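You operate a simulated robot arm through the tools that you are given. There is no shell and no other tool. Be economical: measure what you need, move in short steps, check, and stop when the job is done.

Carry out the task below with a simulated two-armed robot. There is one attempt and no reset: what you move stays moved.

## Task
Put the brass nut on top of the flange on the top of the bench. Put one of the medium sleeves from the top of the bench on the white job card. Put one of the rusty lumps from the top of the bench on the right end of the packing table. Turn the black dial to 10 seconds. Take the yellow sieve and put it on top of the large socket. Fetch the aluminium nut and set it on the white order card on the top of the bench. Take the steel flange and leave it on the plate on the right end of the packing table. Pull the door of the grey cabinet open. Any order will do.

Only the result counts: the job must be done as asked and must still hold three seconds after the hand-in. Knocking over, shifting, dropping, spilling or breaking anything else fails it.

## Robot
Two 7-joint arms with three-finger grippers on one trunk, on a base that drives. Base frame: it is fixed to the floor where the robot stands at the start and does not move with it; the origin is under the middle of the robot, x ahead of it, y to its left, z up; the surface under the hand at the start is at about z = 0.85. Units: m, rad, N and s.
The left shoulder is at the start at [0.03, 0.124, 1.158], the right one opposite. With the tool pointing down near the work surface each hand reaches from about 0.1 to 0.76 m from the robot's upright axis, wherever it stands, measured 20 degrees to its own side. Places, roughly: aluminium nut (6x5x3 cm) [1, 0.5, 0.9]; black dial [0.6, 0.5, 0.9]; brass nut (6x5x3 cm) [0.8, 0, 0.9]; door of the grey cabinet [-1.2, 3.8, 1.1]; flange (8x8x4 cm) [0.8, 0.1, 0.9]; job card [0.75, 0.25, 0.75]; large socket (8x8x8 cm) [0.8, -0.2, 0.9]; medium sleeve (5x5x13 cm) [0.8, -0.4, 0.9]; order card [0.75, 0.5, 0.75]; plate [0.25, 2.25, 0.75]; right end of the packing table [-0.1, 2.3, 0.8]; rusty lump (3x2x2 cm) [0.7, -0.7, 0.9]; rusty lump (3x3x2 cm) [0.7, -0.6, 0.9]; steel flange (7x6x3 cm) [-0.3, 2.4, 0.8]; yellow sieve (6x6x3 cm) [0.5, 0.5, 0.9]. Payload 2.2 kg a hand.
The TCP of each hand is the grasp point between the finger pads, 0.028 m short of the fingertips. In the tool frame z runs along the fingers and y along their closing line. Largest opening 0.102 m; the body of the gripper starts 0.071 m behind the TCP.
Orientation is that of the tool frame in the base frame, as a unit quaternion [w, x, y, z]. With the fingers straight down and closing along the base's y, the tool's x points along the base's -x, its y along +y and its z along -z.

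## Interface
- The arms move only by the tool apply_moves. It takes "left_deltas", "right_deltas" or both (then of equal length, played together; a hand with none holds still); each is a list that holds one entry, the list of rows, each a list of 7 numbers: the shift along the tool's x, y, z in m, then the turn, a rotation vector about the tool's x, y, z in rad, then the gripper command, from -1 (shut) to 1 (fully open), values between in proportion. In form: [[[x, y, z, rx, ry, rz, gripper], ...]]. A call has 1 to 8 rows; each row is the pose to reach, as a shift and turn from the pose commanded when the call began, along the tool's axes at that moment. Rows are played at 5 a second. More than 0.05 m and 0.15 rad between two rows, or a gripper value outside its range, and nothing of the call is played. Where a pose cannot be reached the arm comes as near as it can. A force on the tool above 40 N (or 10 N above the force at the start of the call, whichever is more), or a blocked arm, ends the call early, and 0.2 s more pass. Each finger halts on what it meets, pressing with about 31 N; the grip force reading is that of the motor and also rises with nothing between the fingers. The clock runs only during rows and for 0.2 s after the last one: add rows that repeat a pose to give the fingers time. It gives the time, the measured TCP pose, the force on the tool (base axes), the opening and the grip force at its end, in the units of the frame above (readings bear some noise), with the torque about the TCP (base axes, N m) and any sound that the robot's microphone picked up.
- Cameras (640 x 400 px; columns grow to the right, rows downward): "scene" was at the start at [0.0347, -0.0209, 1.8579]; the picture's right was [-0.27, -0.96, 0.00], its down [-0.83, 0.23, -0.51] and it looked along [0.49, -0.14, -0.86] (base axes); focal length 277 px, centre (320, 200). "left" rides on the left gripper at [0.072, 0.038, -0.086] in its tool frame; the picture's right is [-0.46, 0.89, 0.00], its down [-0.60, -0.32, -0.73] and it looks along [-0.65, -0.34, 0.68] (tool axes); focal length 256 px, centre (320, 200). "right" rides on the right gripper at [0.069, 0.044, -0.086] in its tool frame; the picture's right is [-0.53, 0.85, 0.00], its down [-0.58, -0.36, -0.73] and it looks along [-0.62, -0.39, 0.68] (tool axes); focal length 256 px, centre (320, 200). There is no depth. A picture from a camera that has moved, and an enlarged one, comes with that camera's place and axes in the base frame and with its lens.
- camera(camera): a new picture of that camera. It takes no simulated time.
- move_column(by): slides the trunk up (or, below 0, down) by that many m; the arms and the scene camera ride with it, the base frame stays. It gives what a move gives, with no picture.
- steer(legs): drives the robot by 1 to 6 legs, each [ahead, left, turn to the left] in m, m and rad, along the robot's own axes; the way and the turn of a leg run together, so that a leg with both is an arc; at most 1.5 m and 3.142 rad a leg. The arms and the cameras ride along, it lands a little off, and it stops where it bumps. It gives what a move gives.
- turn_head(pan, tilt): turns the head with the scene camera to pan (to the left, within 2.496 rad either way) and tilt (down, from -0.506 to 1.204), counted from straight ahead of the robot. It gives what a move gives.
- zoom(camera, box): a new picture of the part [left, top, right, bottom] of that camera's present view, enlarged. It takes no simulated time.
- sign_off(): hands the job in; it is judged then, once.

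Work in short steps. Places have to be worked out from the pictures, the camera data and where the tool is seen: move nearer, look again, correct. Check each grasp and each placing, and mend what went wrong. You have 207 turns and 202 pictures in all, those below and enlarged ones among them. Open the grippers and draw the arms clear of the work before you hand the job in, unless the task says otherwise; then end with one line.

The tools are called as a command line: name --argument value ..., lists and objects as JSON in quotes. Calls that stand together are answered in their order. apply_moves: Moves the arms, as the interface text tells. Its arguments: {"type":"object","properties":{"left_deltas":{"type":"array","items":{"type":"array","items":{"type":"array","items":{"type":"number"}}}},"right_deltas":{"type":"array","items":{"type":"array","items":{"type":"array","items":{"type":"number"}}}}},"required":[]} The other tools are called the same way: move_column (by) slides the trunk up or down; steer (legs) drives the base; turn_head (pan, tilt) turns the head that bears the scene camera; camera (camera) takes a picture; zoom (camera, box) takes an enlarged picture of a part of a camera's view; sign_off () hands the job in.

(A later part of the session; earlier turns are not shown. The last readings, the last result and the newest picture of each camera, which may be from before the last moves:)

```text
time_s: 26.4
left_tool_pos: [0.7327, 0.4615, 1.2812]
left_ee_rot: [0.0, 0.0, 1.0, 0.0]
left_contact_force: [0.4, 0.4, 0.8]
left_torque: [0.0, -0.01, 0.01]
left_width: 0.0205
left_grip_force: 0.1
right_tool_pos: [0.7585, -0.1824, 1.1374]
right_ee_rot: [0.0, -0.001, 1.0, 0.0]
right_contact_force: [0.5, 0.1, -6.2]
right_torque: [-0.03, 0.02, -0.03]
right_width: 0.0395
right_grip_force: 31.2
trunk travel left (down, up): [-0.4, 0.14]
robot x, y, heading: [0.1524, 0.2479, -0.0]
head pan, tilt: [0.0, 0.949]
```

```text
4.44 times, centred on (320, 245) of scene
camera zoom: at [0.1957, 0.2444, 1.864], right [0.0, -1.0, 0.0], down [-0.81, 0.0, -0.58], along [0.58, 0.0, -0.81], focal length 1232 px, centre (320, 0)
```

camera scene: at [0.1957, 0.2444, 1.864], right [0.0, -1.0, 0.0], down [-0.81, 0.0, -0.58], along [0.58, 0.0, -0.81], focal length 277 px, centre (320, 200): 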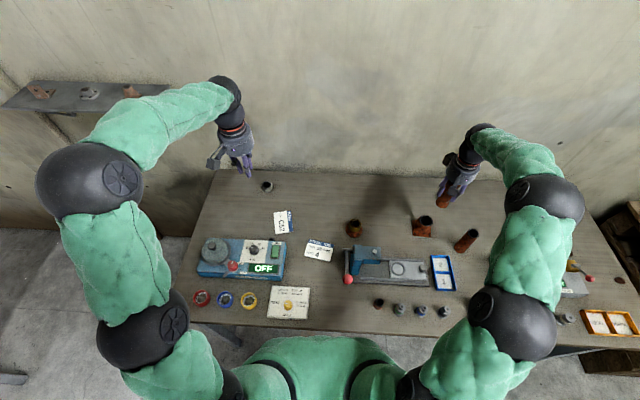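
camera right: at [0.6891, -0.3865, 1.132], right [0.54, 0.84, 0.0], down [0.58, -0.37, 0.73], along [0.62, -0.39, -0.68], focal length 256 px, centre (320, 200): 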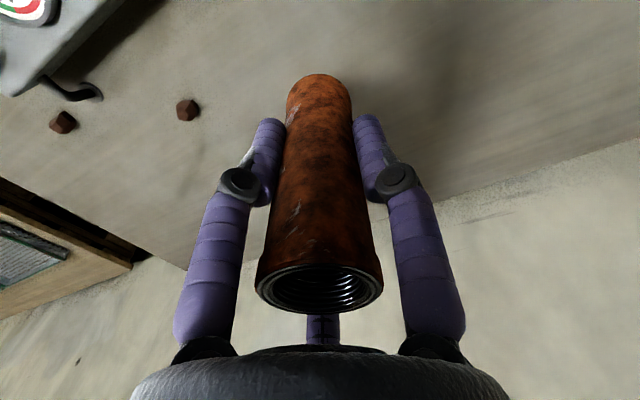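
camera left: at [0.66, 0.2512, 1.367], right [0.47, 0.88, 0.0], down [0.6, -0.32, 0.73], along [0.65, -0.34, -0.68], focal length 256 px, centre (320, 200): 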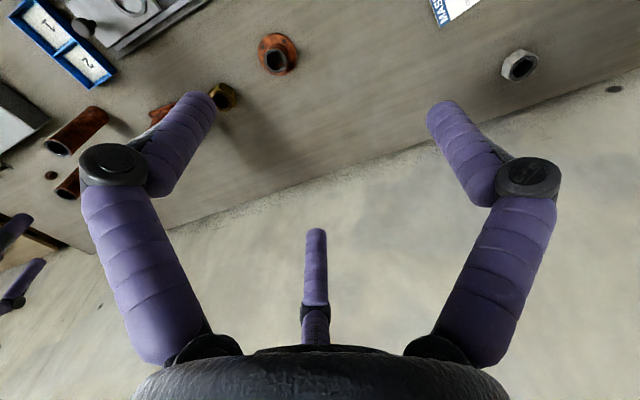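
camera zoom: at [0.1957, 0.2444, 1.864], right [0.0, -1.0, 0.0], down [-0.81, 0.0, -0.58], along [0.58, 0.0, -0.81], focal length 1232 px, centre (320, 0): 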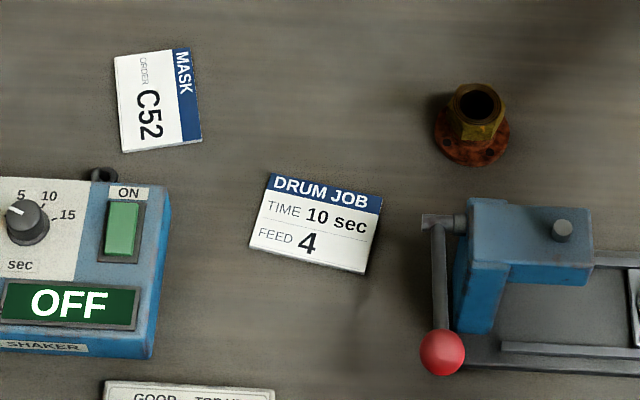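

Card centre ≈ (0.676, 0.247). Carry the sleeve there at height, moving the left hand aside a little.

apply_moves --right_deltas '[[[0.009, 0.048, 0, 0, 0, 0, -1], [0.018, 0.096, 0, 0, 0, 0, -1], [0.027, 0.144, 0, 0, 0, 0, -1], [0.036, 0.192, 0, 0, 0, 0, -1], [0.045, 0.24, 0, 0, 0, 0, -1], [0.054, 0.288, 0, 0, 0, 0, -1], [0.063, 0.336, 0, 0, 0, 0, -1], [0.072, 0.384, 0, 0, 0, 0, -1]]]' --left_deltas '[[[0, 0.02, 0, 0, 0, 0, 1], [0, 0.04, 0, 0, 0, 0, 1], [0, 0.06, 0, 0, 0, 0, 1], [0, 0.08, 0, 0, 0, 0, 1], [0, 0.1, 0, 0, 0, 0, 1], [0, 0.1, 0, 0, 0, 0, 1], [0, 0.1, 0, 0, 0, 0, 1], [0, 0.1, 0, 0, 0, 0, 1]]]'

apply_moves --right_deltas '[[[0.008, 0.048, 0, 0, 0, 0, -1], [0.008, 0.048, 0.04, 0, 0, 0, -1], [0.008, 0.048, 0.08, 0, 0, 0, -1], [0.008, 0.048, 0.12, 0, 0, 0, -1], [0.008, 0.048, 0.16, 0, 0, 0, -1], [0.008, 0.048, 0.18, 0, 0, 0, -1], [0.008, 0.048, 0.18, 0, 0, 0, -1]]]'

camera --camera "right"

zoom --camera "scene" --box '[260, 200, 380, 290]'

```text
time_s: 28.2
left_tool_pos: [0.7329, 0.5624, 1.282]
left_ee_rot: [-0.001, -0.001, 1.0, -0.001]
left_contact_force: [1.3, 1.1, 0.4]
left_torque: [0.0, -0.05, 0.0]
left_width: 0.1021
left_grip_force: 0.1
right_tool_pos: [0.6789, 0.203, 1.1358]
right_ee_rot: [0.0, -0.001, 1.0, -0.001]
right_contact_force: [-0.3, 0.2, -6.6]
right_torque: [-0.02, -0.01, 0.0]
right_width: 0.0395
right_grip_force: 30.6
trunk travel left (down, up): [-0.4, 0.14]
robot x, y, heading: [0.1528, 0.2449, 0.001]
head pan, tilt: [0.0, 0.949]
```

```text
time_s: 29.8
left_tool_pos: [0.7323, 0.5595, 1.2841]
left_ee_rot: [0.0, 0.0, 1.0, -0.001]
left_contact_force: [-0.9, -0.3, -0.7]
left_torque: [0.0, 0.01, 0.01]
left_width: 0.1018
left_grip_force: 0.0
right_tool_pos: [0.6768, 0.2488, 0.9547]
right_ee_rot: [0.0, -0.001, 1.0, 0.001]
right_contact_force: [-0.3, 0.1, -5.8]
right_torque: [0.0, -0.02, 0.01]
right_width: 0.0395
right_grip_force: 31.6
trunk travel left (down, up): [-0.4, 0.14]
robot x, y, heading: [0.1531, 0.2453, -0.001]
head pan, tilt: [0.0, 0.949]
```

```text
166 pictures are left
camera right: at [0.6086, 0.2935, 1.0412], right [0.53, 0.85, 0.0], down [0.58, -0.36, 0.73], along [0.62, -0.39, -0.68], focal length 256 px, centre (320, 200)
```

right: 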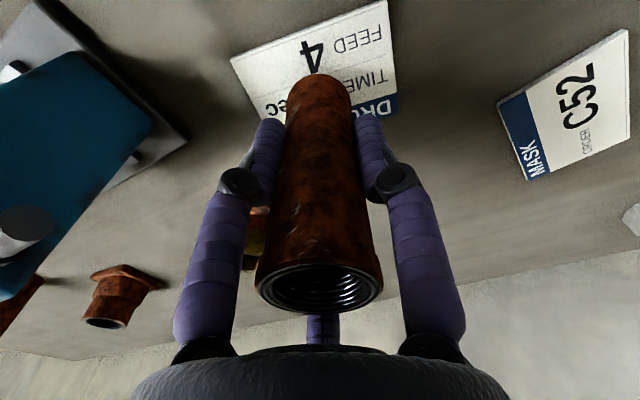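

```text
4.44 times, centred on (320, 245) of scene
camera zoom: at [0.1956, 0.2442, 1.8641], right [0.0, -1.0, 0.0], down [-0.81, 0.0, -0.58], along [0.58, 0.0, -0.81], focal length 1232 px, centre (320, 0)
```

zoom: 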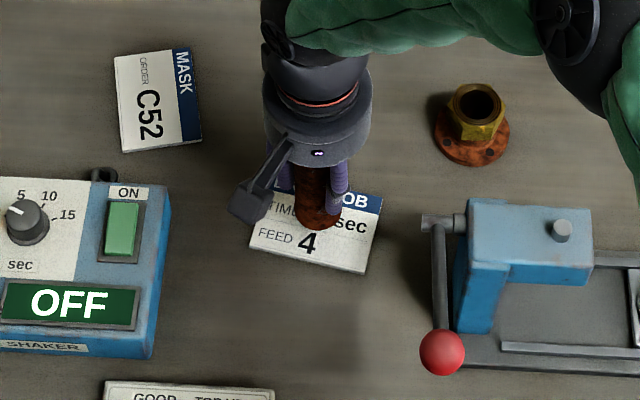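

Well over the card. Lower until contact.

apply_moves --right_deltas '[[[0, 0, 0.012, 0, 0, 0, -1], [0, 0, 0.02, 0, 0, 0, -1], [0, 0, 0.025, 0, 0, 0, -1], [0, 0, 0.028, 0, 0, 0, -1], [0, 0, 0.03, 0, 0, 0, -1]]]'

```text
time_s: 31.0
left_tool_pos: [0.7309, 0.5615, 1.2846]
left_ee_rot: [0.002, 0.001, 1.0, 0.001]
left_contact_force: [-1.4, 0.9, -0.2]
left_torque: [-0.01, 0.05, -0.01]
left_width: 0.1019
left_grip_force: 0.1
right_tool_pos: [0.6777, 0.2498, 0.9298]
right_ee_rot: [0.002, -0.001, 1.0, 0.0]
right_contact_force: [-7.1, 0.5, 24.3]
right_torque: [-0.01, 0.31, -0.03]
right_width: 0.0399
right_grip_force: 31.0
trunk travel left (down, up): [-0.4, 0.14]
robot x, y, heading: [0.1542, 0.2511, -0.0]
head pan, tilt: [0.0, 0.949]
```

Contact felt. Unload, open partly, and rise straight up.

apply_moves --right_deltas '[[[0, 0, -0.004, 0, 0, 0, -1], [0, 0, -0.004, 0, 0, 0, -1], [0, 0, -0.004, 0, 0, 0, 0.4], [0, 0, -0.004, 0, 0, 0, 0.4], [0, 0, -0.05, 0, 0, 0, 0.4], [0, 0, -0.1, 0, 0, 0, 0.4], [0, 0, -0.145, 0, 0, 0, 0.4], [0, 0, -0.18, 0, 0, 0, 0.4]]]'

camera --camera "right"

camera --camera "scene"

```text
time_s: 32.8
left_tool_pos: [0.7323, 0.5602, 1.283]
left_ee_rot: [0.0, 0.0, 1.0, 0.0]
left_contact_force: [-0.8, 0.0, -0.2]
left_torque: [-0.04, 0.0, -0.05]
left_width: 0.1022
left_grip_force: 0.1
right_tool_pos: [0.6769, 0.2502, 1.1056]
right_ee_rot: [-0.001, -0.001, 1.0, 0.001]
right_contact_force: [-0.1, -0.3, -0.2]
right_torque: [0.04, -0.02, 0.03]
right_width: 0.0714
right_grip_force: 0.1
trunk travel left (down, up): [-0.4, 0.14]
robot x, y, heading: [0.1485, 0.2466, 0.002]
head pan, tilt: [0.0, 0.949]
```

```text
164 pictures are left
camera right: at [0.6097, 0.2945, 1.1924], right [0.53, 0.85, 0.0], down [0.58, -0.36, 0.73], along [0.62, -0.39, -0.68], focal length 256 px, centre (320, 200)
```

right: 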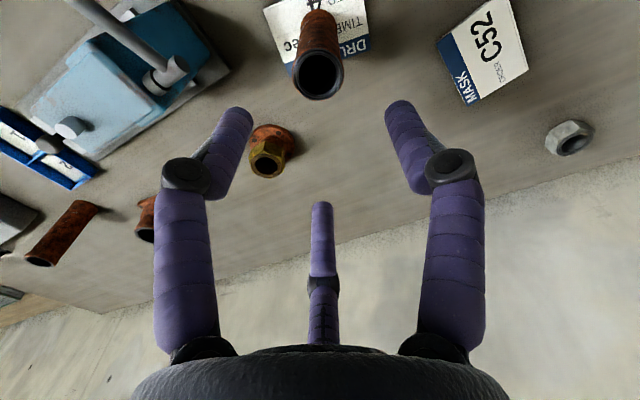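

```text
163 pictures are left
camera scene: at [0.1941, 0.2446, 1.8641], right [0.0, -1.0, 0.0], down [-0.81, 0.0, -0.58], along [0.58, 0.0, -0.81], focal length 277 px, centre (320, 200)
```

scene: 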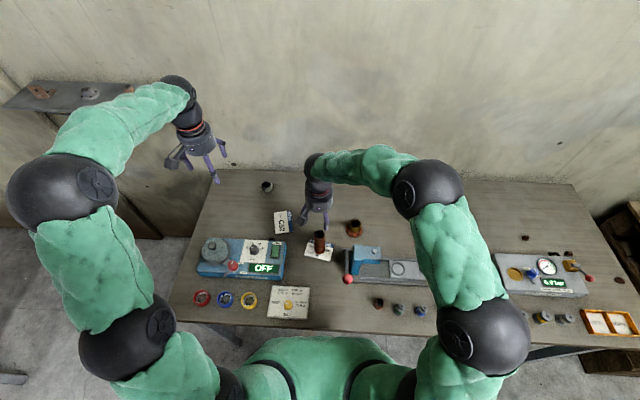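

The sleeve stands on the job card. Now the left hand goes above the yellow sieve at about (0.476, 0.49), and the right hand draws back to its side.

apply_moves --left_deltas '[[[0.043, -0.012, 0, 0, 0, 0, 1], [0.086, -0.024, 0, 0, 0, 0, 1], [0.129, -0.036, 0, 0, 0, 0, 1], [0.172, -0.048, 0.0, 0, 0, 0, 1], [0.215, -0.06, 0.02, 0, 0, 0, 1], [0.256, -0.068, 0.04, 0, 0, 0, 1], [0.256, -0.068, 0.085, 0, 0, 0, 1], [0.256, -0.068, 0.13, 0, 0, 0, 1]]]' --right_deltas '[[[0.01, -0.02, -0.04, 0, 0, 0, 0.4], [0.02, -0.06, -0.06, 0, 0, 0, 0.4], [0.03, -0.1, -0.08, 0, 0, 0, 0.4], [0.04, -0.14, -0.1, 0, 0, 0, 0.4], [0.05, -0.18, -0.1, 0, 0, 0, 0.4], [0.06, -0.22, -0.1, 0, 0, 0, 0.4], [0.07, -0.26, -0.1, 0, 0, 0, 0.4], [0.08, -0.3, -0.1, 0, 0, 0, 0.4]]]'

camera --camera "left"

camera --camera "scene"

```text
time_s: 34.6
left_tool_pos: [0.4775, 0.4925, 1.1511]
left_ee_rot: [0.001, 0.0, 1.0, 0.0]
left_contact_force: [-0.2, -0.2, 0.3]
left_torque: [0.02, -0.02, 0.0]
left_width: 0.1018
left_grip_force: 0.1
right_tool_pos: [0.5956, -0.0505, 1.2061]
right_ee_rot: [0.001, -0.001, 1.0, 0.0]
right_contact_force: [0.2, -0.5, -0.5]
right_torque: [-0.04, -0.03, 0.0]
right_width: 0.0714
right_grip_force: 0.1
trunk travel left (down, up): [-0.4, 0.14]
robot x, y, heading: [0.1497, 0.2475, 0.002]
head pan, tilt: [0.0, 0.949]
```

```text
162 pictures are left
camera left: at [0.4045, 0.5316, 1.2375], right [0.46, 0.89, 0.0], down [0.6, -0.32, 0.73], along [0.65, -0.34, -0.68], focal length 256 px, centre (320, 200)
```

left: 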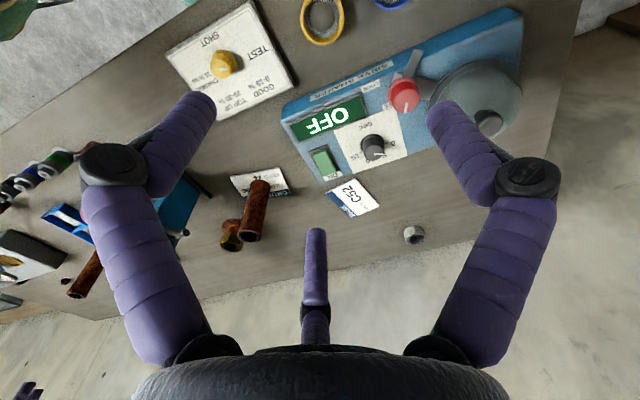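

```text
161 pictures are left
camera scene: at [0.1946, 0.2436, 1.8641], right [0.0, -1.0, 0.0], down [-0.81, 0.0, -0.58], along [0.58, 0.0, -0.81], focal length 277 px, centre (320, 200)
```

scene: 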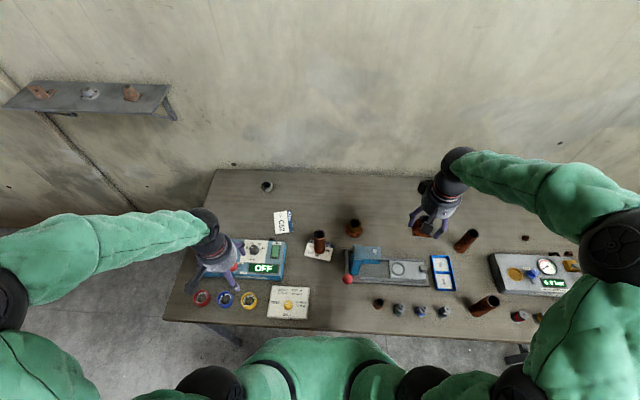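

Sieve near (0.476, 0.497). Descend halfway and look.

apply_moves --left_deltas '[[[0, 0.002, 0.045, 0, 0, 0, 1], [0, 0.004, 0.09, 0, 0, 0, 1], [0, 0.004, 0.135, 0, 0, 0, 1], [0, 0.004, 0.19, 0, 0, 0, 1]]]'

camera --camera "left"

zoom --camera "scene" --box '[180, 230, 300, 330]'

```text
refused: row 4 steps farther than a row can; nothing moved
```

```text
160 pictures are left
camera left: at [0.4045, 0.5316, 1.2375], right [0.46, 0.89, 0.0], down [0.6, -0.32, 0.73], along [0.65, -0.34, -0.68], focal length 256 px, centre (320, 200)
```

left: 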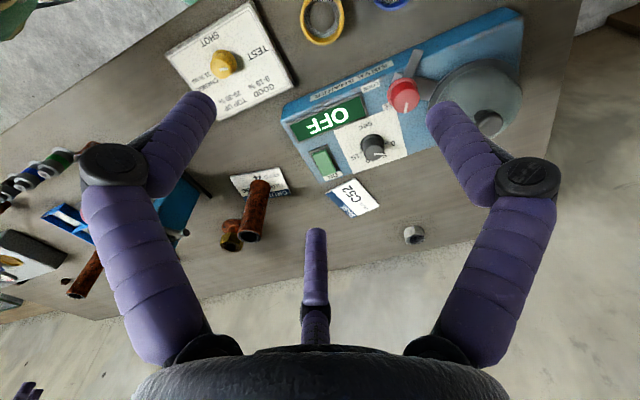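

```text
4.00 times, centred on (240, 280) of scene
camera zoom: at [0.1946, 0.2436, 1.8641], right [0.0, -1.0, 0.0], down [-0.81, 0.0, -0.58], along [0.58, 0.0, -0.81], focal length 1108 px, centre (640, -120)
```

zoom: 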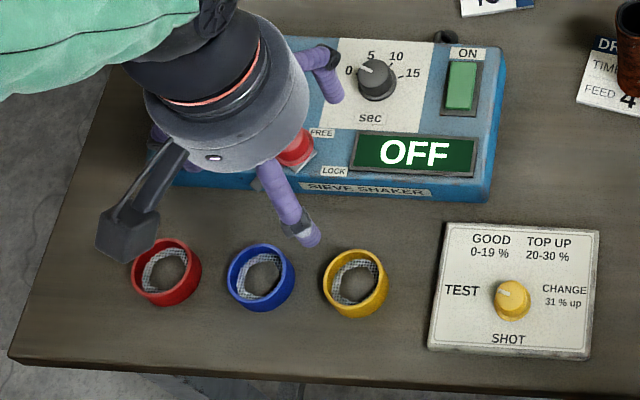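

Blue sieve is only ~8.4 cm from the yellow one, so I turn the hand 45° and use a narrower opening while descending to 0.95.

apply_moves --left_deltas '[[[0.001, 0.002, 0.03, 0, 0, 0.14, 0.65], [0.003, 0.004, 0.06, 0, 0, 0.28, 0.65], [0.003, 0.004, 0.09, 0, 0, 0.42, 0.65], [0.003, 0.004, 0.13, 0, 0, 0.56, 0.65], [0.003, 0.004, 0.16, 0, 0, 0.7, 0.65], [0.003, 0.004, 0.19, 0, 0, 0.785, 0.65]]]'

camera --camera "left"

zoom --camera "scene" --box '[180, 230, 300, 330]'

```text
time_s: 36.0
left_tool_pos: [0.4777, 0.4969, 0.9601]
left_ee_rot: [0.0, 0.382, 0.924, 0.0]
left_contact_force: [0.2, 0.6, -0.1]
left_torque: [0.01, 0.04, 0.0]
left_width: 0.0841
left_grip_force: 0.0
right_tool_pos: [0.5961, -0.0498, 1.206]
right_ee_rot: [0.0, -0.001, 1.0, 0.0]
right_contact_force: [0.3, -0.3, 1.5]
right_torque: [0.0, 0.01, 0.0]
right_width: 0.0714
right_grip_force: 0.2
trunk travel left (down, up): [-0.4, 0.14]
robot x, y, heading: [0.1555, 0.249, 0.001]
head pan, tilt: [0.0, 0.949]
```

```text
158 pictures are left
camera left: at [0.4528, 0.5774, 1.0456], right [0.95, 0.3, 0.0], down [0.2, -0.65, 0.73], along [0.22, -0.7, -0.68], focal length 256 px, centre (320, 200)
```

left: 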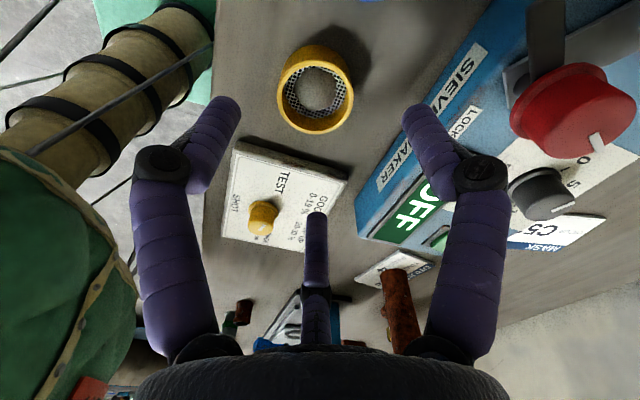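

```text
4.00 times, centred on (240, 280) of scene
camera zoom: at [0.1958, 0.2449, 1.864], right [0.0, -1.0, 0.0], down [-0.81, 0.0, -0.58], along [0.58, 0.0, -0.81], focal length 1108 px, centre (640, -120)
```

zoom: 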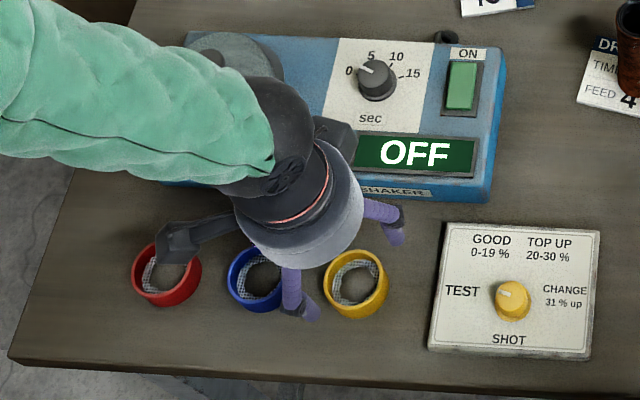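

Sieve is centred within 3 mm. Descend to TCP 0.880.

apply_moves --left_deltas '[[[0.003, 0, 0.03, 0, 0, 0, 0.7], [0.003, 0, 0.06, 0, 0, 0, 0.7], [0.003, 0, 0.079, 0, 0, 0, 0.7], [0.003, 0, 0.079, 0, 0, 0, 0.7]]]'

camera --camera "left"

```text
time_s: 37.0
left_tool_pos: [0.471, 0.4987, 0.8788]
left_ee_rot: [0.0, 0.382, 0.924, 0.0]
left_contact_force: [0.0, -0.2, 0.0]
left_torque: [0.0, -0.02, -0.02]
left_width: 0.0866
left_grip_force: 0.0
right_tool_pos: [0.5957, -0.0502, 1.2069]
right_ee_rot: [0.0, 0.0, 1.0, 0.0]
right_contact_force: [-0.9, 0.2, 0.6]
right_torque: [0.0, -0.02, -0.04]
right_width: 0.0713
right_grip_force: 0.1
trunk travel left (down, up): [-0.4, 0.14]
robot x, y, heading: [0.1539, 0.2497, -0.002]
head pan, tilt: [0.0, 0.949]
```

```text
156 pictures are left
camera left: at [0.4458, 0.5776, 0.9645], right [0.95, 0.3, 0.0], down [0.2, -0.65, 0.73], along [0.22, -0.7, -0.68], focal length 256 px, centre (320, 200)
```

left: 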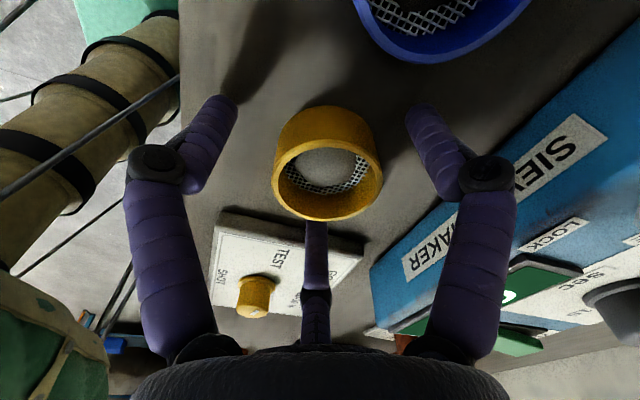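

Fingers straddle it cleanly. Close and lift.

apply_moves --left_deltas '[[[0, 0, 0, 0, 0, 0, -1], [0, 0, 0, 0, 0, 0, -1], [0, 0, 0, 0, 0, 0, -1], [0, 0, -0.03, 0, 0, 0, -1], [0, 0, -0.07, 0, 0, 0, -1], [0, 0, -0.11, 0, 0, 0, -1]]]'

camera --camera "left"

```text
time_s: 38.4
left_tool_pos: [0.4723, 0.4964, 0.992]
left_ee_rot: [-0.001, 0.383, 0.924, -0.001]
left_contact_force: [0.3, 0.0, -0.9]
left_torque: [0.0, -0.01, 0.0]
left_width: 0.0522
left_grip_force: 30.3
right_tool_pos: [0.596, -0.0502, 1.2071]
right_ee_rot: [0.0, -0.002, 1.0, 0.0]
right_contact_force: [-0.1, -0.2, -0.8]
right_torque: [0.03, -0.01, -0.01]
right_width: 0.0711
right_grip_force: 0.0
trunk travel left (down, up): [-0.4, 0.14]
robot x, y, heading: [0.1524, 0.2444, -0.002]
head pan, tilt: [0.0, 0.949]
```

```text
155 pictures are left
camera left: at [0.4473, 0.5761, 1.0771], right [0.95, 0.3, 0.0], down [0.2, -0.65, 0.73], along [0.22, -0.7, -0.68], focal length 256 px, centre (320, 200)
```

left: 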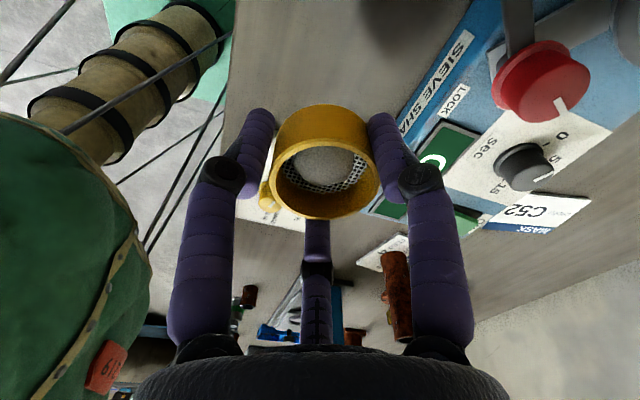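

Sieve held. Raise it and drive 0.4 m right to face the large socket.

apply_moves --left_deltas '[[[0, 0, -0.045, 0, 0, 0, -1], [0, 0, -0.09, 0, 0, 0, -1], [0, 0, -0.13, 0, 0, 0, -1]]]'

steer --legs '[[0, -0.4, 0]]'

camera --camera "scene"

```text
time_s: 39.2
left_tool_pos: [0.4708, 0.4967, 1.1223]
left_ee_rot: [0.0, 0.383, 0.924, 0.0]
left_contact_force: [0.7, 0.0, -1.7]
left_torque: [-0.01, -0.03, 0.01]
left_width: 0.0523
left_grip_force: 31.1
right_tool_pos: [0.5961, -0.0501, 1.2066]
right_ee_rot: [0.0, -0.001, 1.0, 0.0]
right_contact_force: [-0.2, -0.2, 0.5]
right_torque: [0.03, -0.03, 0.02]
right_width: 0.0712
right_grip_force: 0.0
trunk travel left (down, up): [-0.4, 0.14]
robot x, y, heading: [0.1538, 0.2491, 0.003]
head pan, tilt: [0.0, 0.949]
```

```text
time_s: 41.8
left_tool_pos: [0.4712, 0.0899, 1.1221]
left_ee_rot: [0.0, 0.376, 0.927, 0.001]
left_contact_force: [-0.4, -0.4, -1.0]
left_torque: [-0.02, 0.03, 0.0]
left_width: 0.0518
left_grip_force: 30.9
right_tool_pos: [0.6029, -0.4556, 1.2068]
right_ee_rot: [0.0, -0.007, 1.0, 0.0]
right_contact_force: [0.9, -0.3, 0.1]
right_torque: [0.02, 0.0, 0.0]
right_width: 0.0713
right_grip_force: 0.1
trunk travel left (down, up): [-0.4, 0.14]
robot x, y, heading: [0.1541, -0.163, 0.014]
head pan, tilt: [0.0, 0.949]
```

```text
154 pictures are left
camera scene: at [0.1977, -0.1666, 1.8641], right [0.01, -1.0, 0.0], down [-0.81, -0.01, -0.58], along [0.58, 0.01, -0.81], focal length 277 px, centre (320, 200)
```

scene: 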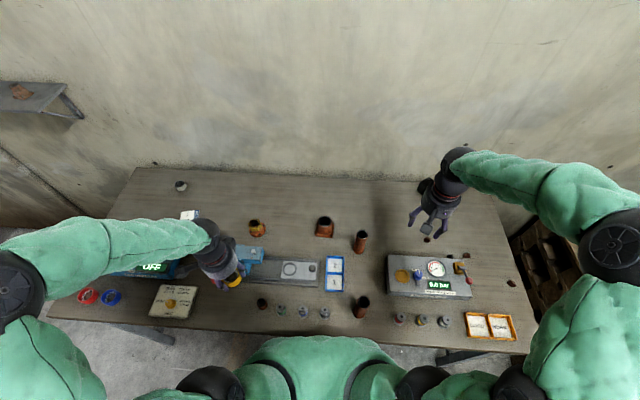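

Enlarge the socket for its exact place.

zoom --camera "scene" --box '[290, 200, 390, 260]'

```text
6.40 times, centred on (340, 230) of scene
camera zoom: at [0.1977, -0.1666, 1.8641], right [0.01, -1.0, 0.0], down [-0.81, -0.01, -0.58], along [0.58, 0.01, -0.81], focal length 1774 px, centre (192, 8)
```

zoom: 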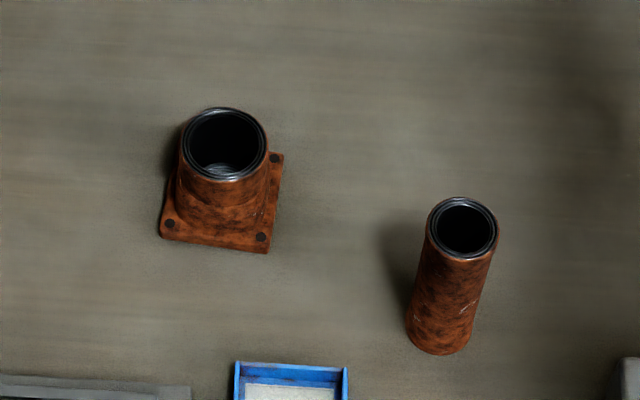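

Socket rim centre ≈ (0.766, −0.176), 5.3 cm across. Carry the sieve over it.

apply_moves --left_deltas '[[[-0.048, 0.002, 0, 0, 0, 0, -1], [-0.096, 0.004, 0, 0, 0, 0, -1], [-0.144, 0.006, 0, 0, 0, 0, -1], [-0.192, 0.008, 0, 0, 0, 0, -1], [-0.24, 0.01, 0, 0, 0, 0, -1], [-0.288, 0.012, 0, 0, 0, 0, -1], [-0.336, 0.013, 0, 0, 0, 0, -1], [-0.38, 0.0149, 0, 0, 0, 0, -1]]]'

apply_moves --left_deltas '[[[-0.017, 0, 0.04, 0, 0, 0, -1], [-0.017, 0, 0.08, 0, 0, 0, -1], [-0.017, 0, 0.11, 0, 0, 0, -1], [-0.017, 0, 0.11, 0, 0, 0, -1]]]'

camera --camera "left"

zoom --camera "scene" --box '[290, 190, 370, 240]'

```text
time_s: 43.6
left_tool_pos: [0.7525, -0.1632, 1.1231]
left_ee_rot: [-0.002, 0.376, 0.927, 0.0]
left_contact_force: [0.6, -1.1, -1.1]
left_torque: [0.03, 0.03, 0.02]
left_width: 0.0518
left_grip_force: 30.9
right_tool_pos: [0.6032, -0.4564, 1.2048]
right_ee_rot: [-0.001, -0.008, 1.0, 0.001]
right_contact_force: [-0.3, 0.4, -0.7]
right_torque: [0.02, 0.02, 0.0]
right_width: 0.0716
right_grip_force: 0.1
trunk travel left (down, up): [-0.4, 0.14]
robot x, y, heading: [0.1525, -0.1623, 0.014]
head pan, tilt: [0.0, 0.949]
```

```text
time_s: 44.6
left_tool_pos: [0.7649, -0.175, 1.0139]
left_ee_rot: [0.0, 0.376, 0.927, 0.0]
left_contact_force: [-0.6, -0.5, -1.3]
left_torque: [0.0, -0.01, 0.02]
left_width: 0.0517
left_grip_force: 31.3
right_tool_pos: [0.6023, -0.4558, 1.2069]
right_ee_rot: [0.0, -0.007, 1.0, 0.0]
right_contact_force: [-0.9, -0.2, 0.7]
right_torque: [0.01, -0.03, 0.0]
right_width: 0.0711
right_grip_force: 0.1
trunk travel left (down, up): [-0.4, 0.14]
robot x, y, heading: [0.1556, -0.165, 0.021]
head pan, tilt: [0.0, 0.949]
```

```text
152 pictures are left
camera left: at [0.739, -0.0969, 1.0992], right [0.95, 0.31, 0.0], down [0.21, -0.65, 0.73], along [0.23, -0.7, -0.68], focal length 256 px, centre (320, 200)
```

left: 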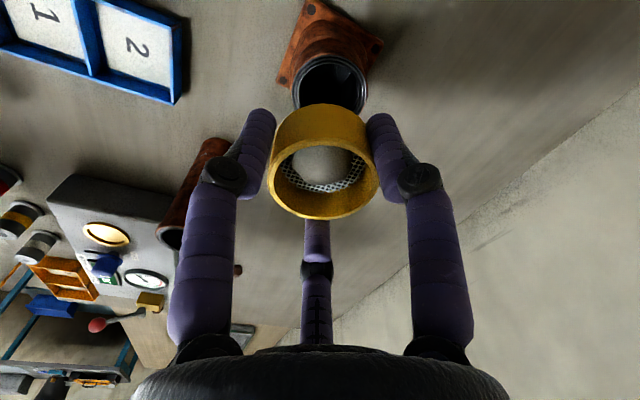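

```text
8.00 times, centred on (330, 215) of scene
camera zoom: at [0.1976, -0.1662, 1.8641], right [0.01, -1.0, 0.0], down [-0.81, -0.01, -0.58], along [0.58, 0.01, -0.81], focal length 2217 px, centre (240, 80)
```

zoom: 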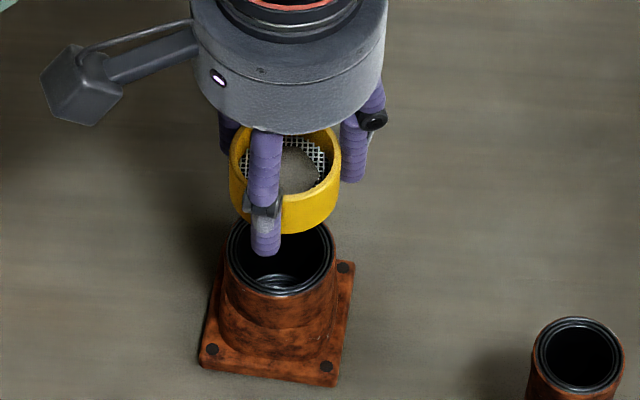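

Nearly aligned; correct by ~4 mm and lower to just above the rim.

apply_moves --left_deltas '[[[0.002, 0.003, 0.02, 0, 0, 0, -1], [0.002, 0.003, 0.04, 0, 0, 0, -1], [0.002, 0.003, 0.046, 0, 0, 0, -1], [0.002, 0.003, 0.046, 0, 0, 0, -1]]]'

camera --camera "left"

zoom --camera "scene" --box '[290, 190, 370, 240]'

```text
time_s: 45.6
left_tool_pos: [0.7679, -0.1722, 0.9677]
left_ee_rot: [0.0, 0.376, 0.927, 0.001]
left_contact_force: [-0.1, 0.1, -0.9]
left_torque: [0.01, 0.02, -0.05]
left_width: 0.0517
left_grip_force: 30.9
right_tool_pos: [0.602, -0.4563, 1.2057]
right_ee_rot: [0.0, -0.006, 1.0, -0.001]
right_contact_force: [0.0, -0.8, -1.4]
right_torque: [0.01, 0.04, 0.02]
right_width: 0.0714
right_grip_force: 0.0
trunk travel left (down, up): [-0.4, 0.14]
robot x, y, heading: [0.1545, -0.1651, 0.017]
head pan, tilt: [0.0, 0.949]
```

```text
150 pictures are left
camera left: at [0.7411, -0.0938, 1.053], right [0.95, 0.31, 0.0], down [0.21, -0.65, 0.73], along [0.23, -0.69, -0.68], focal length 256 px, centre (320, 200)
```

left: 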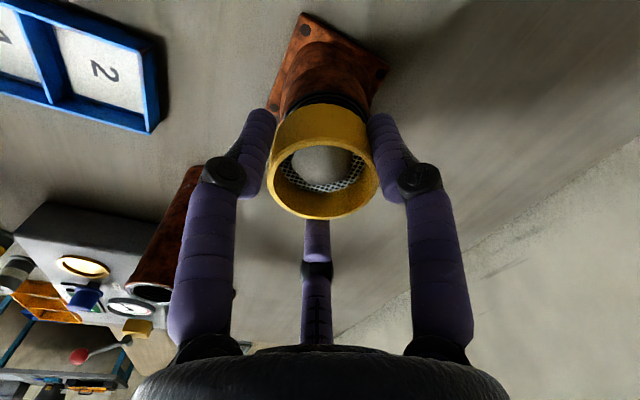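

```text
8.00 times, centred on (330, 215) of scene
camera zoom: at [0.1978, -0.166, 1.8641], right [0.01, -1.0, 0.0], down [-0.81, -0.01, -0.58], along [0.58, 0.01, -0.81], focal length 2217 px, centre (240, 80)
```

zoom: 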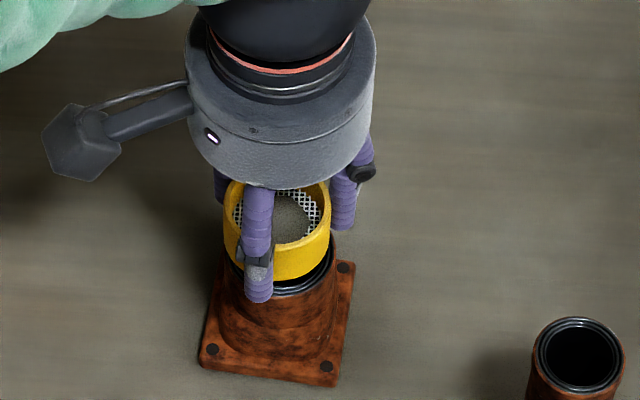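

Good alignment; lower to contact with a 2 mm correction.

apply_moves --left_deltas '[[[0.001, -0.002, 0.003, 0, 0, 0, -1], [0.001, -0.002, 0.006, 0, 0, 0, -1], [0.001, -0.002, 0.008, 0, 0, 0, -1], [0.001, -0.002, 0.01, 0, 0, 0, -1]]]'

```text
time_s: 46.6
left_tool_pos: [0.7659, -0.1724, 0.9568]
left_ee_rot: [0.0, 0.376, 0.926, 0.0]
left_contact_force: [-0.1, 0.1, -1.6]
left_torque: [0.0, 0.01, -0.01]
left_width: 0.0513
left_grip_force: 30.8
right_tool_pos: [0.6038, -0.4558, 1.2071]
right_ee_rot: [0.0, -0.007, 1.0, 0.0]
right_contact_force: [-0.2, -0.8, 0.4]
right_torque: [0.02, 0.01, -0.01]
right_width: 0.0716
right_grip_force: 0.0
trunk travel left (down, up): [-0.4, 0.14]
robot x, y, heading: [0.1572, -0.1638, 0.015]
head pan, tilt: [0.0, 0.949]
```

Not touching yet; a few more millimetres.

apply_moves --left_deltas '[[[0, 0, 0.002, 0, 0, 0, -1], [0, 0, 0.004, 0, 0, 0, -1], [0, 0, 0.006, 0, 0, 0, -1], [0, 0, 0.007, 0, 0, 0, -1]]]'

zoom --camera "scene" --box '[290, 190, 370, 240]'

```text
time_s: 47.6
left_tool_pos: [0.7651, -0.1718, 0.9496]
left_ee_rot: [0.0, 0.376, 0.926, 0.0]
left_contact_force: [-0.2, -0.2, -2.0]
left_torque: [0.0, 0.01, 0.0]
left_width: 0.0513
left_grip_force: 30.5
right_tool_pos: [0.603, -0.4556, 1.207]
right_ee_rot: [0.0, -0.007, 1.0, 0.0]
right_contact_force: [-0.3, 0.6, 0.4]
right_torque: [-0.02, 0.03, 0.05]
right_width: 0.0715
right_grip_force: 0.0
trunk travel left (down, up): [-0.4, 0.14]
robot x, y, heading: [0.1575, -0.1637, 0.015]
head pan, tilt: [0.0, 0.949]
```

```text
8.00 times, centred on (330, 215) of scene
camera zoom: at [0.1979, -0.1662, 1.8641], right [0.01, -1.0, 0.0], down [-0.81, -0.01, -0.58], along [0.58, 0.01, -0.81], focal length 2217 px, centre (240, 80)
```

zoom: 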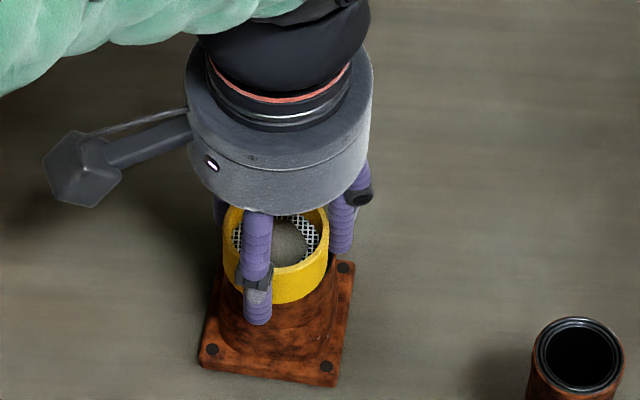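

Still free; continue down gently, 2 mm to the right.

apply_moves --left_deltas '[[[-0.0015, -0.0015, 0.001, 0, 0, 0, -1], [-0.0015, -0.0015, 0.003, 0, 0, 0, -1], [-0.0015, -0.0015, 0.005, 0, 0, 0, -1], [-0.0015, -0.0015, 0.006, 0, 0, 0, -1]]]'

zoom --camera "scene" --box '[290, 190, 370, 240]'

```text
time_s: 48.6
left_tool_pos: [0.7667, -0.1746, 0.9469]
left_ee_rot: [0.003, 0.378, 0.926, 0.001]
left_contact_force: [2.8, 5.2, 24.5]
left_torque: [0.15, -0.11, 0.0]
left_width: 0.0509
left_grip_force: 31.2
right_tool_pos: [0.6013, -0.455, 1.2061]
right_ee_rot: [0.0, -0.008, 1.0, -0.001]
right_contact_force: [0.1, -0.1, -0.5]
right_torque: [-0.03, 0.03, -0.02]
right_width: 0.0716
right_grip_force: 0.0
trunk travel left (down, up): [-0.4, 0.14]
robot x, y, heading: [0.1522, -0.1646, 0.012]
head pan, tilt: [0.0, 0.949]
```

```text
8.00 times, centred on (330, 215) of scene
camera zoom: at [0.1958, -0.1652, 1.8643], right [0.01, -1.0, 0.0], down [-0.81, -0.01, -0.58], along [0.58, 0.01, -0.81], focal length 2217 px, centre (240, 80)
```

zoom: 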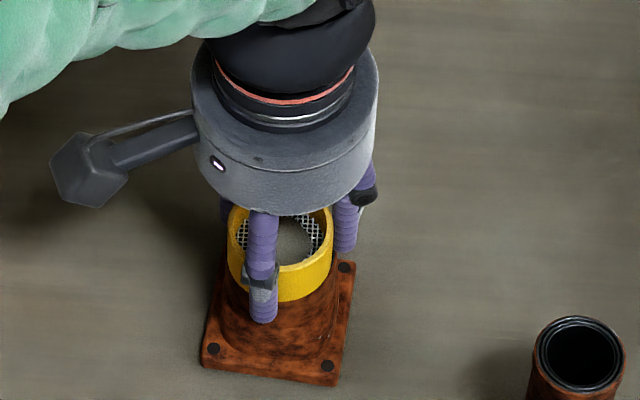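

Contact (24 N). Unload, open, and rise.

apply_moves --left_deltas '[[[0, 0, -0.003, 0, 0, 0, -1], [0, 0, -0.003, 0, 0, 0, -1], [0, 0, -0.003, 0, 0, 0, 0.5], [0, 0, -0.003, 0, 0, 0, 0.5], [0, 0, -0.003, 0, 0, 0, 0.5], [0, 0, -0.05, 0, 0, 0, 0.5], [0, 0, -0.1, 0, 0, 0, 0.5], [0, 0, -0.15, 0, 0, 0, 0.5]]]'

camera --camera "left"

zoom --camera "scene" --box '[290, 190, 370, 240]'

```text
time_s: 50.4
left_tool_pos: [0.7652, -0.1735, 1.0944]
left_ee_rot: [-0.001, 0.377, 0.926, 0.001]
left_contact_force: [0.5, -0.1, -0.9]
left_torque: [0.05, -0.06, 0.0]
left_width: 0.0766
left_grip_force: 0.0
right_tool_pos: [0.6021, -0.455, 1.2066]
right_ee_rot: [0.0, -0.007, 1.0, 0.0]
right_contact_force: [-0.7, 0.4, 0.8]
right_torque: [0.02, -0.02, -0.01]
right_width: 0.0714
right_grip_force: 0.1
trunk travel left (down, up): [-0.4, 0.14]
robot x, y, heading: [0.1594, -0.1653, 0.015]
head pan, tilt: [0.0, 0.949]
```

```text
146 pictures are left
camera left: at [0.7396, -0.0936, 1.1797], right [0.95, 0.31, 0.0], down [0.21, -0.65, 0.73], along [0.22, -0.69, -0.68], focal length 256 px, centre (320, 200)
```

left: 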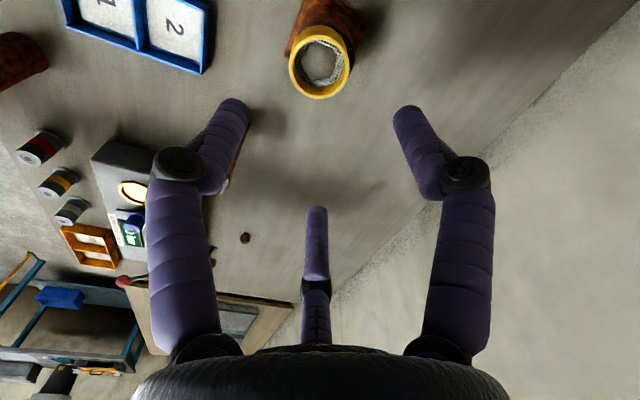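

```text
8.00 times, centred on (330, 215) of scene
camera zoom: at [0.1962, -0.1657, 1.8641], right [0.01, -1.0, 0.0], down [-0.81, -0.01, -0.58], along [0.58, 0.01, -0.81], focal length 2217 px, centre (240, 80)
```

zoom: 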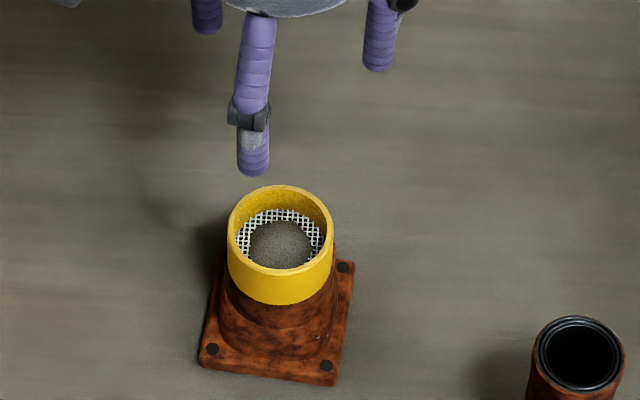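

The sieve sits squarely on the socket. Now the right hand goes over the nearer rusty lump, ≈ (0.729, −0.588).

apply_moves --right_deltas '[[[-0.02, -0.022, 0.02, 0, 0, 0, 0.5], [-0.05, -0.05, 0.04, 0, 0, 0, 0.5], [-0.08, -0.08, 0.06, 0, 0, 0, 0.5], [-0.105, -0.11, 0.09, 0, 0, 0, 0.5], [-0.127, -0.133, 0.12, 0, 0, 0, 0.5], [-0.127, -0.133, 0.165, 0, 0, 0, 0.5], [-0.127, -0.133, 0.21, 0, 0, 0, 0.5], [-0.127, -0.133, 0.237, 0, 0, 0, 0.5]]]'

camera --camera "right"

camera --camera "scene"

```text
time_s: 52.2
left_tool_pos: [0.7673, -0.1725, 1.0952]
left_ee_rot: [0.0, 0.376, 0.927, -0.001]
left_contact_force: [0.7, 0.3, 0.0]
left_torque: [-0.04, 0.0, 0.02]
left_width: 0.0765
left_grip_force: 0.2
right_tool_pos: [0.7351, -0.5908, 0.9649]
right_ee_rot: [0.0, -0.007, 1.0, -0.001]
right_contact_force: [-1.0, -0.6, -0.3]
right_torque: [0.0, 0.0, -0.03]
right_width: 0.0762
right_grip_force: 0.0
trunk travel left (down, up): [-0.4, 0.14]
robot x, y, heading: [0.1562, -0.1635, 0.017]
head pan, tilt: [0.0, 0.949]
```

```text
144 pictures are left
camera right: at [0.6662, -0.5477, 1.0517], right [0.52, 0.85, 0.0], down [0.58, -0.36, 0.73], along [0.62, -0.38, -0.68], focal length 256 px, centre (320, 200)
```

right: 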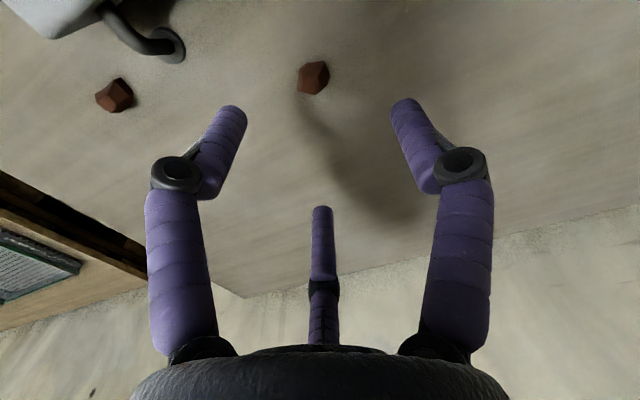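

```text
143 pictures are left
camera scene: at [0.1983, -0.1662, 1.8641], right [0.01, -1.0, 0.0], down [-0.81, -0.01, -0.58], along [0.58, 0.01, -0.81], focal length 277 px, centre (320, 200)
```

scene: 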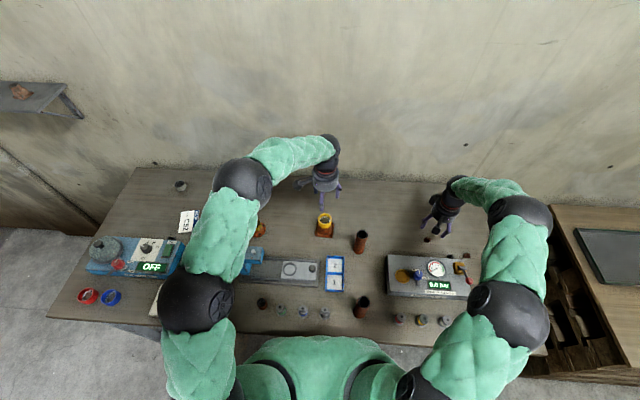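

Lump at (0.729, −0.590). Lower onto it.

apply_moves --right_deltas '[[[0.006, 0, 0.03, 0, 0, 0, 0.3], [0.006, 0, 0.065, 0, 0, 0, 0.3], [0.006, 0, 0.086, 0, 0, 0, 0.3], [0.006, 0, 0.086, 0, 0, 0, 0.3]]]'

camera --camera "right"

```text
time_s: 53.2
left_tool_pos: [0.7666, -0.1726, 1.0948]
left_ee_rot: [0.0, 0.377, 0.926, 0.001]
left_contact_force: [0.4, 0.4, -0.5]
left_torque: [0.02, 0.04, 0.04]
left_width: 0.0768
left_grip_force: 0.1
right_tool_pos: [0.7253, -0.5878, 0.8827]
right_ee_rot: [0.0, -0.007, 1.0, 0.0]
right_contact_force: [-0.7, 1.0, -0.4]
right_torque: [0.0, 0.0, 0.01]
right_width: 0.0663
right_grip_force: 0.0
trunk travel left (down, up): [-0.4, 0.14]
robot x, y, heading: [0.1599, -0.1625, 0.016]
head pan, tilt: [0.0, 0.949]
```

```text
142 pictures are left
camera right: at [0.657, -0.5446, 0.9698], right [0.52, 0.85, 0.0], down [0.58, -0.36, 0.73], along [0.62, -0.38, -0.68], focal length 256 px, centre (320, 200)
```

right: 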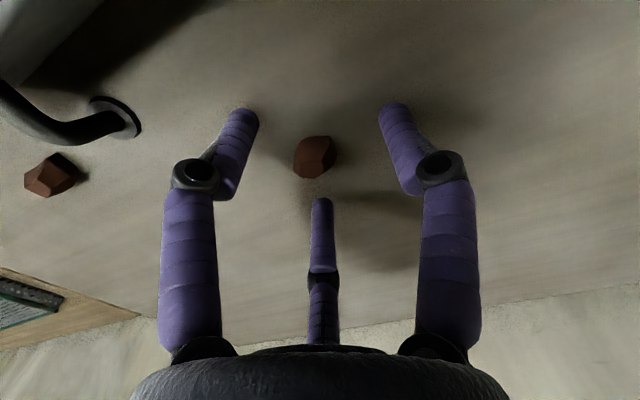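

Lump is centred between fingertips. Close and lift.

apply_moves --right_deltas '[[[0, -0.002, 0.003, 0, 0, 0, 0.3], [0, -0.002, 0.003, 0, 0, 0, -1], [0, -0.002, 0.003, 0, 0, 0, -1], [0, -0.002, 0.003, 0, 0, 0, -1], [0, -0.002, 0.003, 0, 0, 0, -1], [0, -0.002, -0.03, 0, 0, 0, -1], [0, -0.002, -0.07, 0, 0, 0, -1], [0, -0.002, -0.11, 0, 0, 0, -1]]]'

camera --camera "right"

```text
time_s: 55.0
left_tool_pos: [0.7683, -0.1729, 1.0949]
left_ee_rot: [0.0, 0.376, 0.927, 0.0]
left_contact_force: [-0.4, -0.4, 0.3]
left_torque: [0.01, 0.0, 0.0]
left_width: 0.0766
left_grip_force: 0.2
right_tool_pos: [0.7227, -0.5883, 0.996]
right_ee_rot: [-0.001, -0.007, 1.0, 0.001]
right_contact_force: [0.5, 1.3, -0.9]
right_torque: [-0.03, -0.02, -0.02]
right_width: 0.0217
right_grip_force: 31.3
trunk travel left (down, up): [-0.4, 0.14]
robot x, y, heading: [0.1531, -0.161, 0.014]
head pan, tilt: [0.0, 0.949]
```

```text
141 pictures are left
camera right: at [0.6542, -0.546, 1.0823], right [0.52, 0.85, 0.0], down [0.58, -0.36, 0.73], along [0.62, -0.38, -0.68], focal length 256 px, centre (320, 200)
```

right: 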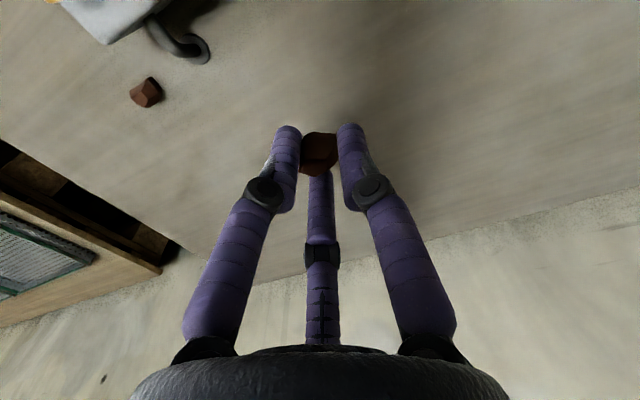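

Lump held. Raise both hands, then drive 0.45 m left for the dial.

apply_moves --right_deltas '[[[0.02, 0, -0.045, 0, 0, 0, -1], [0.04, 0.02, -0.085, 0, 0, 0, -1], [0.06, 0.04, -0.125, 0, 0, 0, -1], [0.08, 0.06, -0.165, 0, 0, 0, -1], [0.1, 0.08, -0.2, 0, 0, 0, -1]]]' --left_deltas '[[[0, 0, -0.04, 0, 0, -0.14, 0.5], [0, 0, -0.08, 0, 0, -0.28, 0.5], [0, 0, -0.12, 0, 0, -0.42, 0.5], [0.0, 0, -0.14, 0, 0, -0.56, 0.5], [0.0, 0, -0.14, 0, 0, -0.7, 0.5]]]'

steer --legs '[[0, 0.47, -0.015]]'

camera --camera "scene"

zoom --camera "scene" --box '[180, 170, 340, 290]'

```text
time_s: 56.2
left_tool_pos: [0.763, -0.1739, 1.2358]
left_ee_rot: [0.0, 0.035, 0.999, 0.0]
left_contact_force: [0.1, -0.2, -0.6]
left_torque: [-0.01, -0.04, 0.02]
left_width: 0.0766
left_grip_force: 0.0
right_tool_pos: [0.6266, -0.5075, 1.195]
right_ee_rot: [-0.001, -0.007, 1.0, 0.0]
right_contact_force: [-0.8, 0.2, 0.4]
right_torque: [0.0, -0.01, -0.02]
right_width: 0.0219
right_grip_force: 31.2
trunk travel left (down, up): [-0.4, 0.14]
robot x, y, heading: [0.1576, -0.163, 0.011]
head pan, tilt: [0.0, 0.949]
```

```text
time_s: 59.0
left_tool_pos: [0.762, 0.2811, 1.2362]
left_ee_rot: [0.001, 0.044, 0.999, 0.001]
left_contact_force: [-0.5, 0.0, -0.3]
left_torque: [-0.01, 0.03, 0.02]
left_width: 0.0764
left_grip_force: 0.1
right_tool_pos: [0.6197, -0.0497, 1.195]
right_ee_rot: [0.0, 0.001, 1.0, -0.001]
right_contact_force: [0.7, 0.8, -0.6]
right_torque: [0.0, -0.01, 0.0]
right_width: 0.0219
right_grip_force: 31.1
trunk travel left (down, up): [-0.4, 0.14]
robot x, y, heading: [0.1571, 0.3007, -0.003]
head pan, tilt: [0.0, 0.949]
```

```text
140 pictures are left
camera scene: at [0.1957, 0.3007, 1.8641], right [0.0, -1.0, 0.0], down [-0.81, 0.0, -0.58], along [0.58, 0.0, -0.81], focal length 277 px, centre (320, 200)
```

scene: 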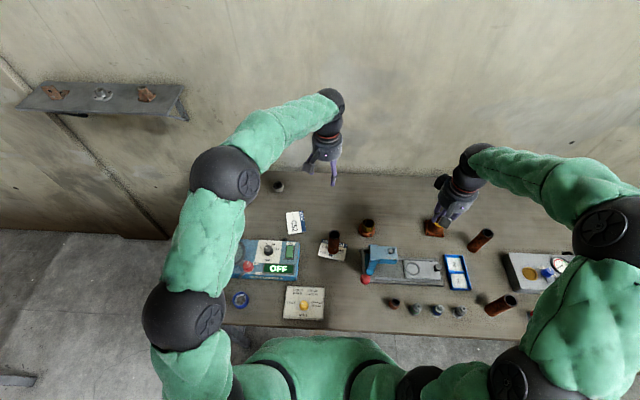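

```text
3.33 times, centred on (260, 230) of scene
camera zoom: at [0.1957, 0.3007, 1.8641], right [0.0, -1.0, 0.0], down [-0.81, 0.0, -0.58], along [0.58, 0.0, -0.81], focal length 924 px, centre (520, 100)
```

zoom: 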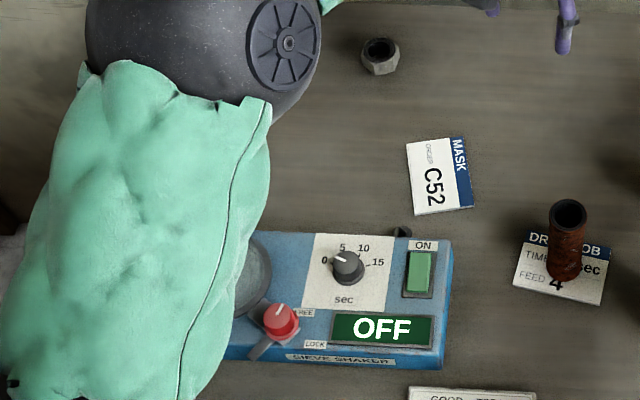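

zoom --camera "scene" --box '[252, 222, 292, 252]'

```text
13.33 times, centred on (272, 237) of scene
camera zoom: at [0.1957, 0.3007, 1.8641], right [0.0, -1.0, 0.0], down [-0.81, 0.0, -0.58], along [0.58, 0.0, -0.81], focal length 3695 px, centre (960, -293)
```

zoom: 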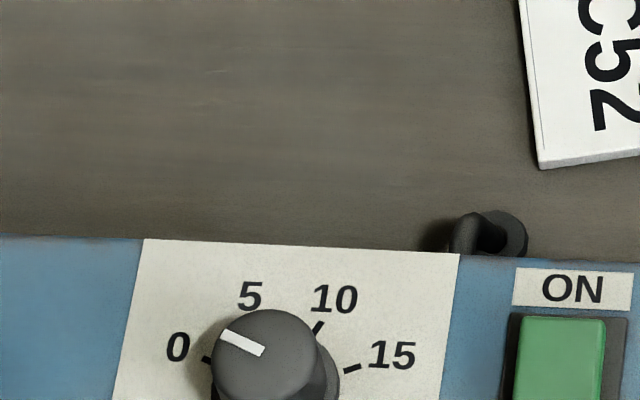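

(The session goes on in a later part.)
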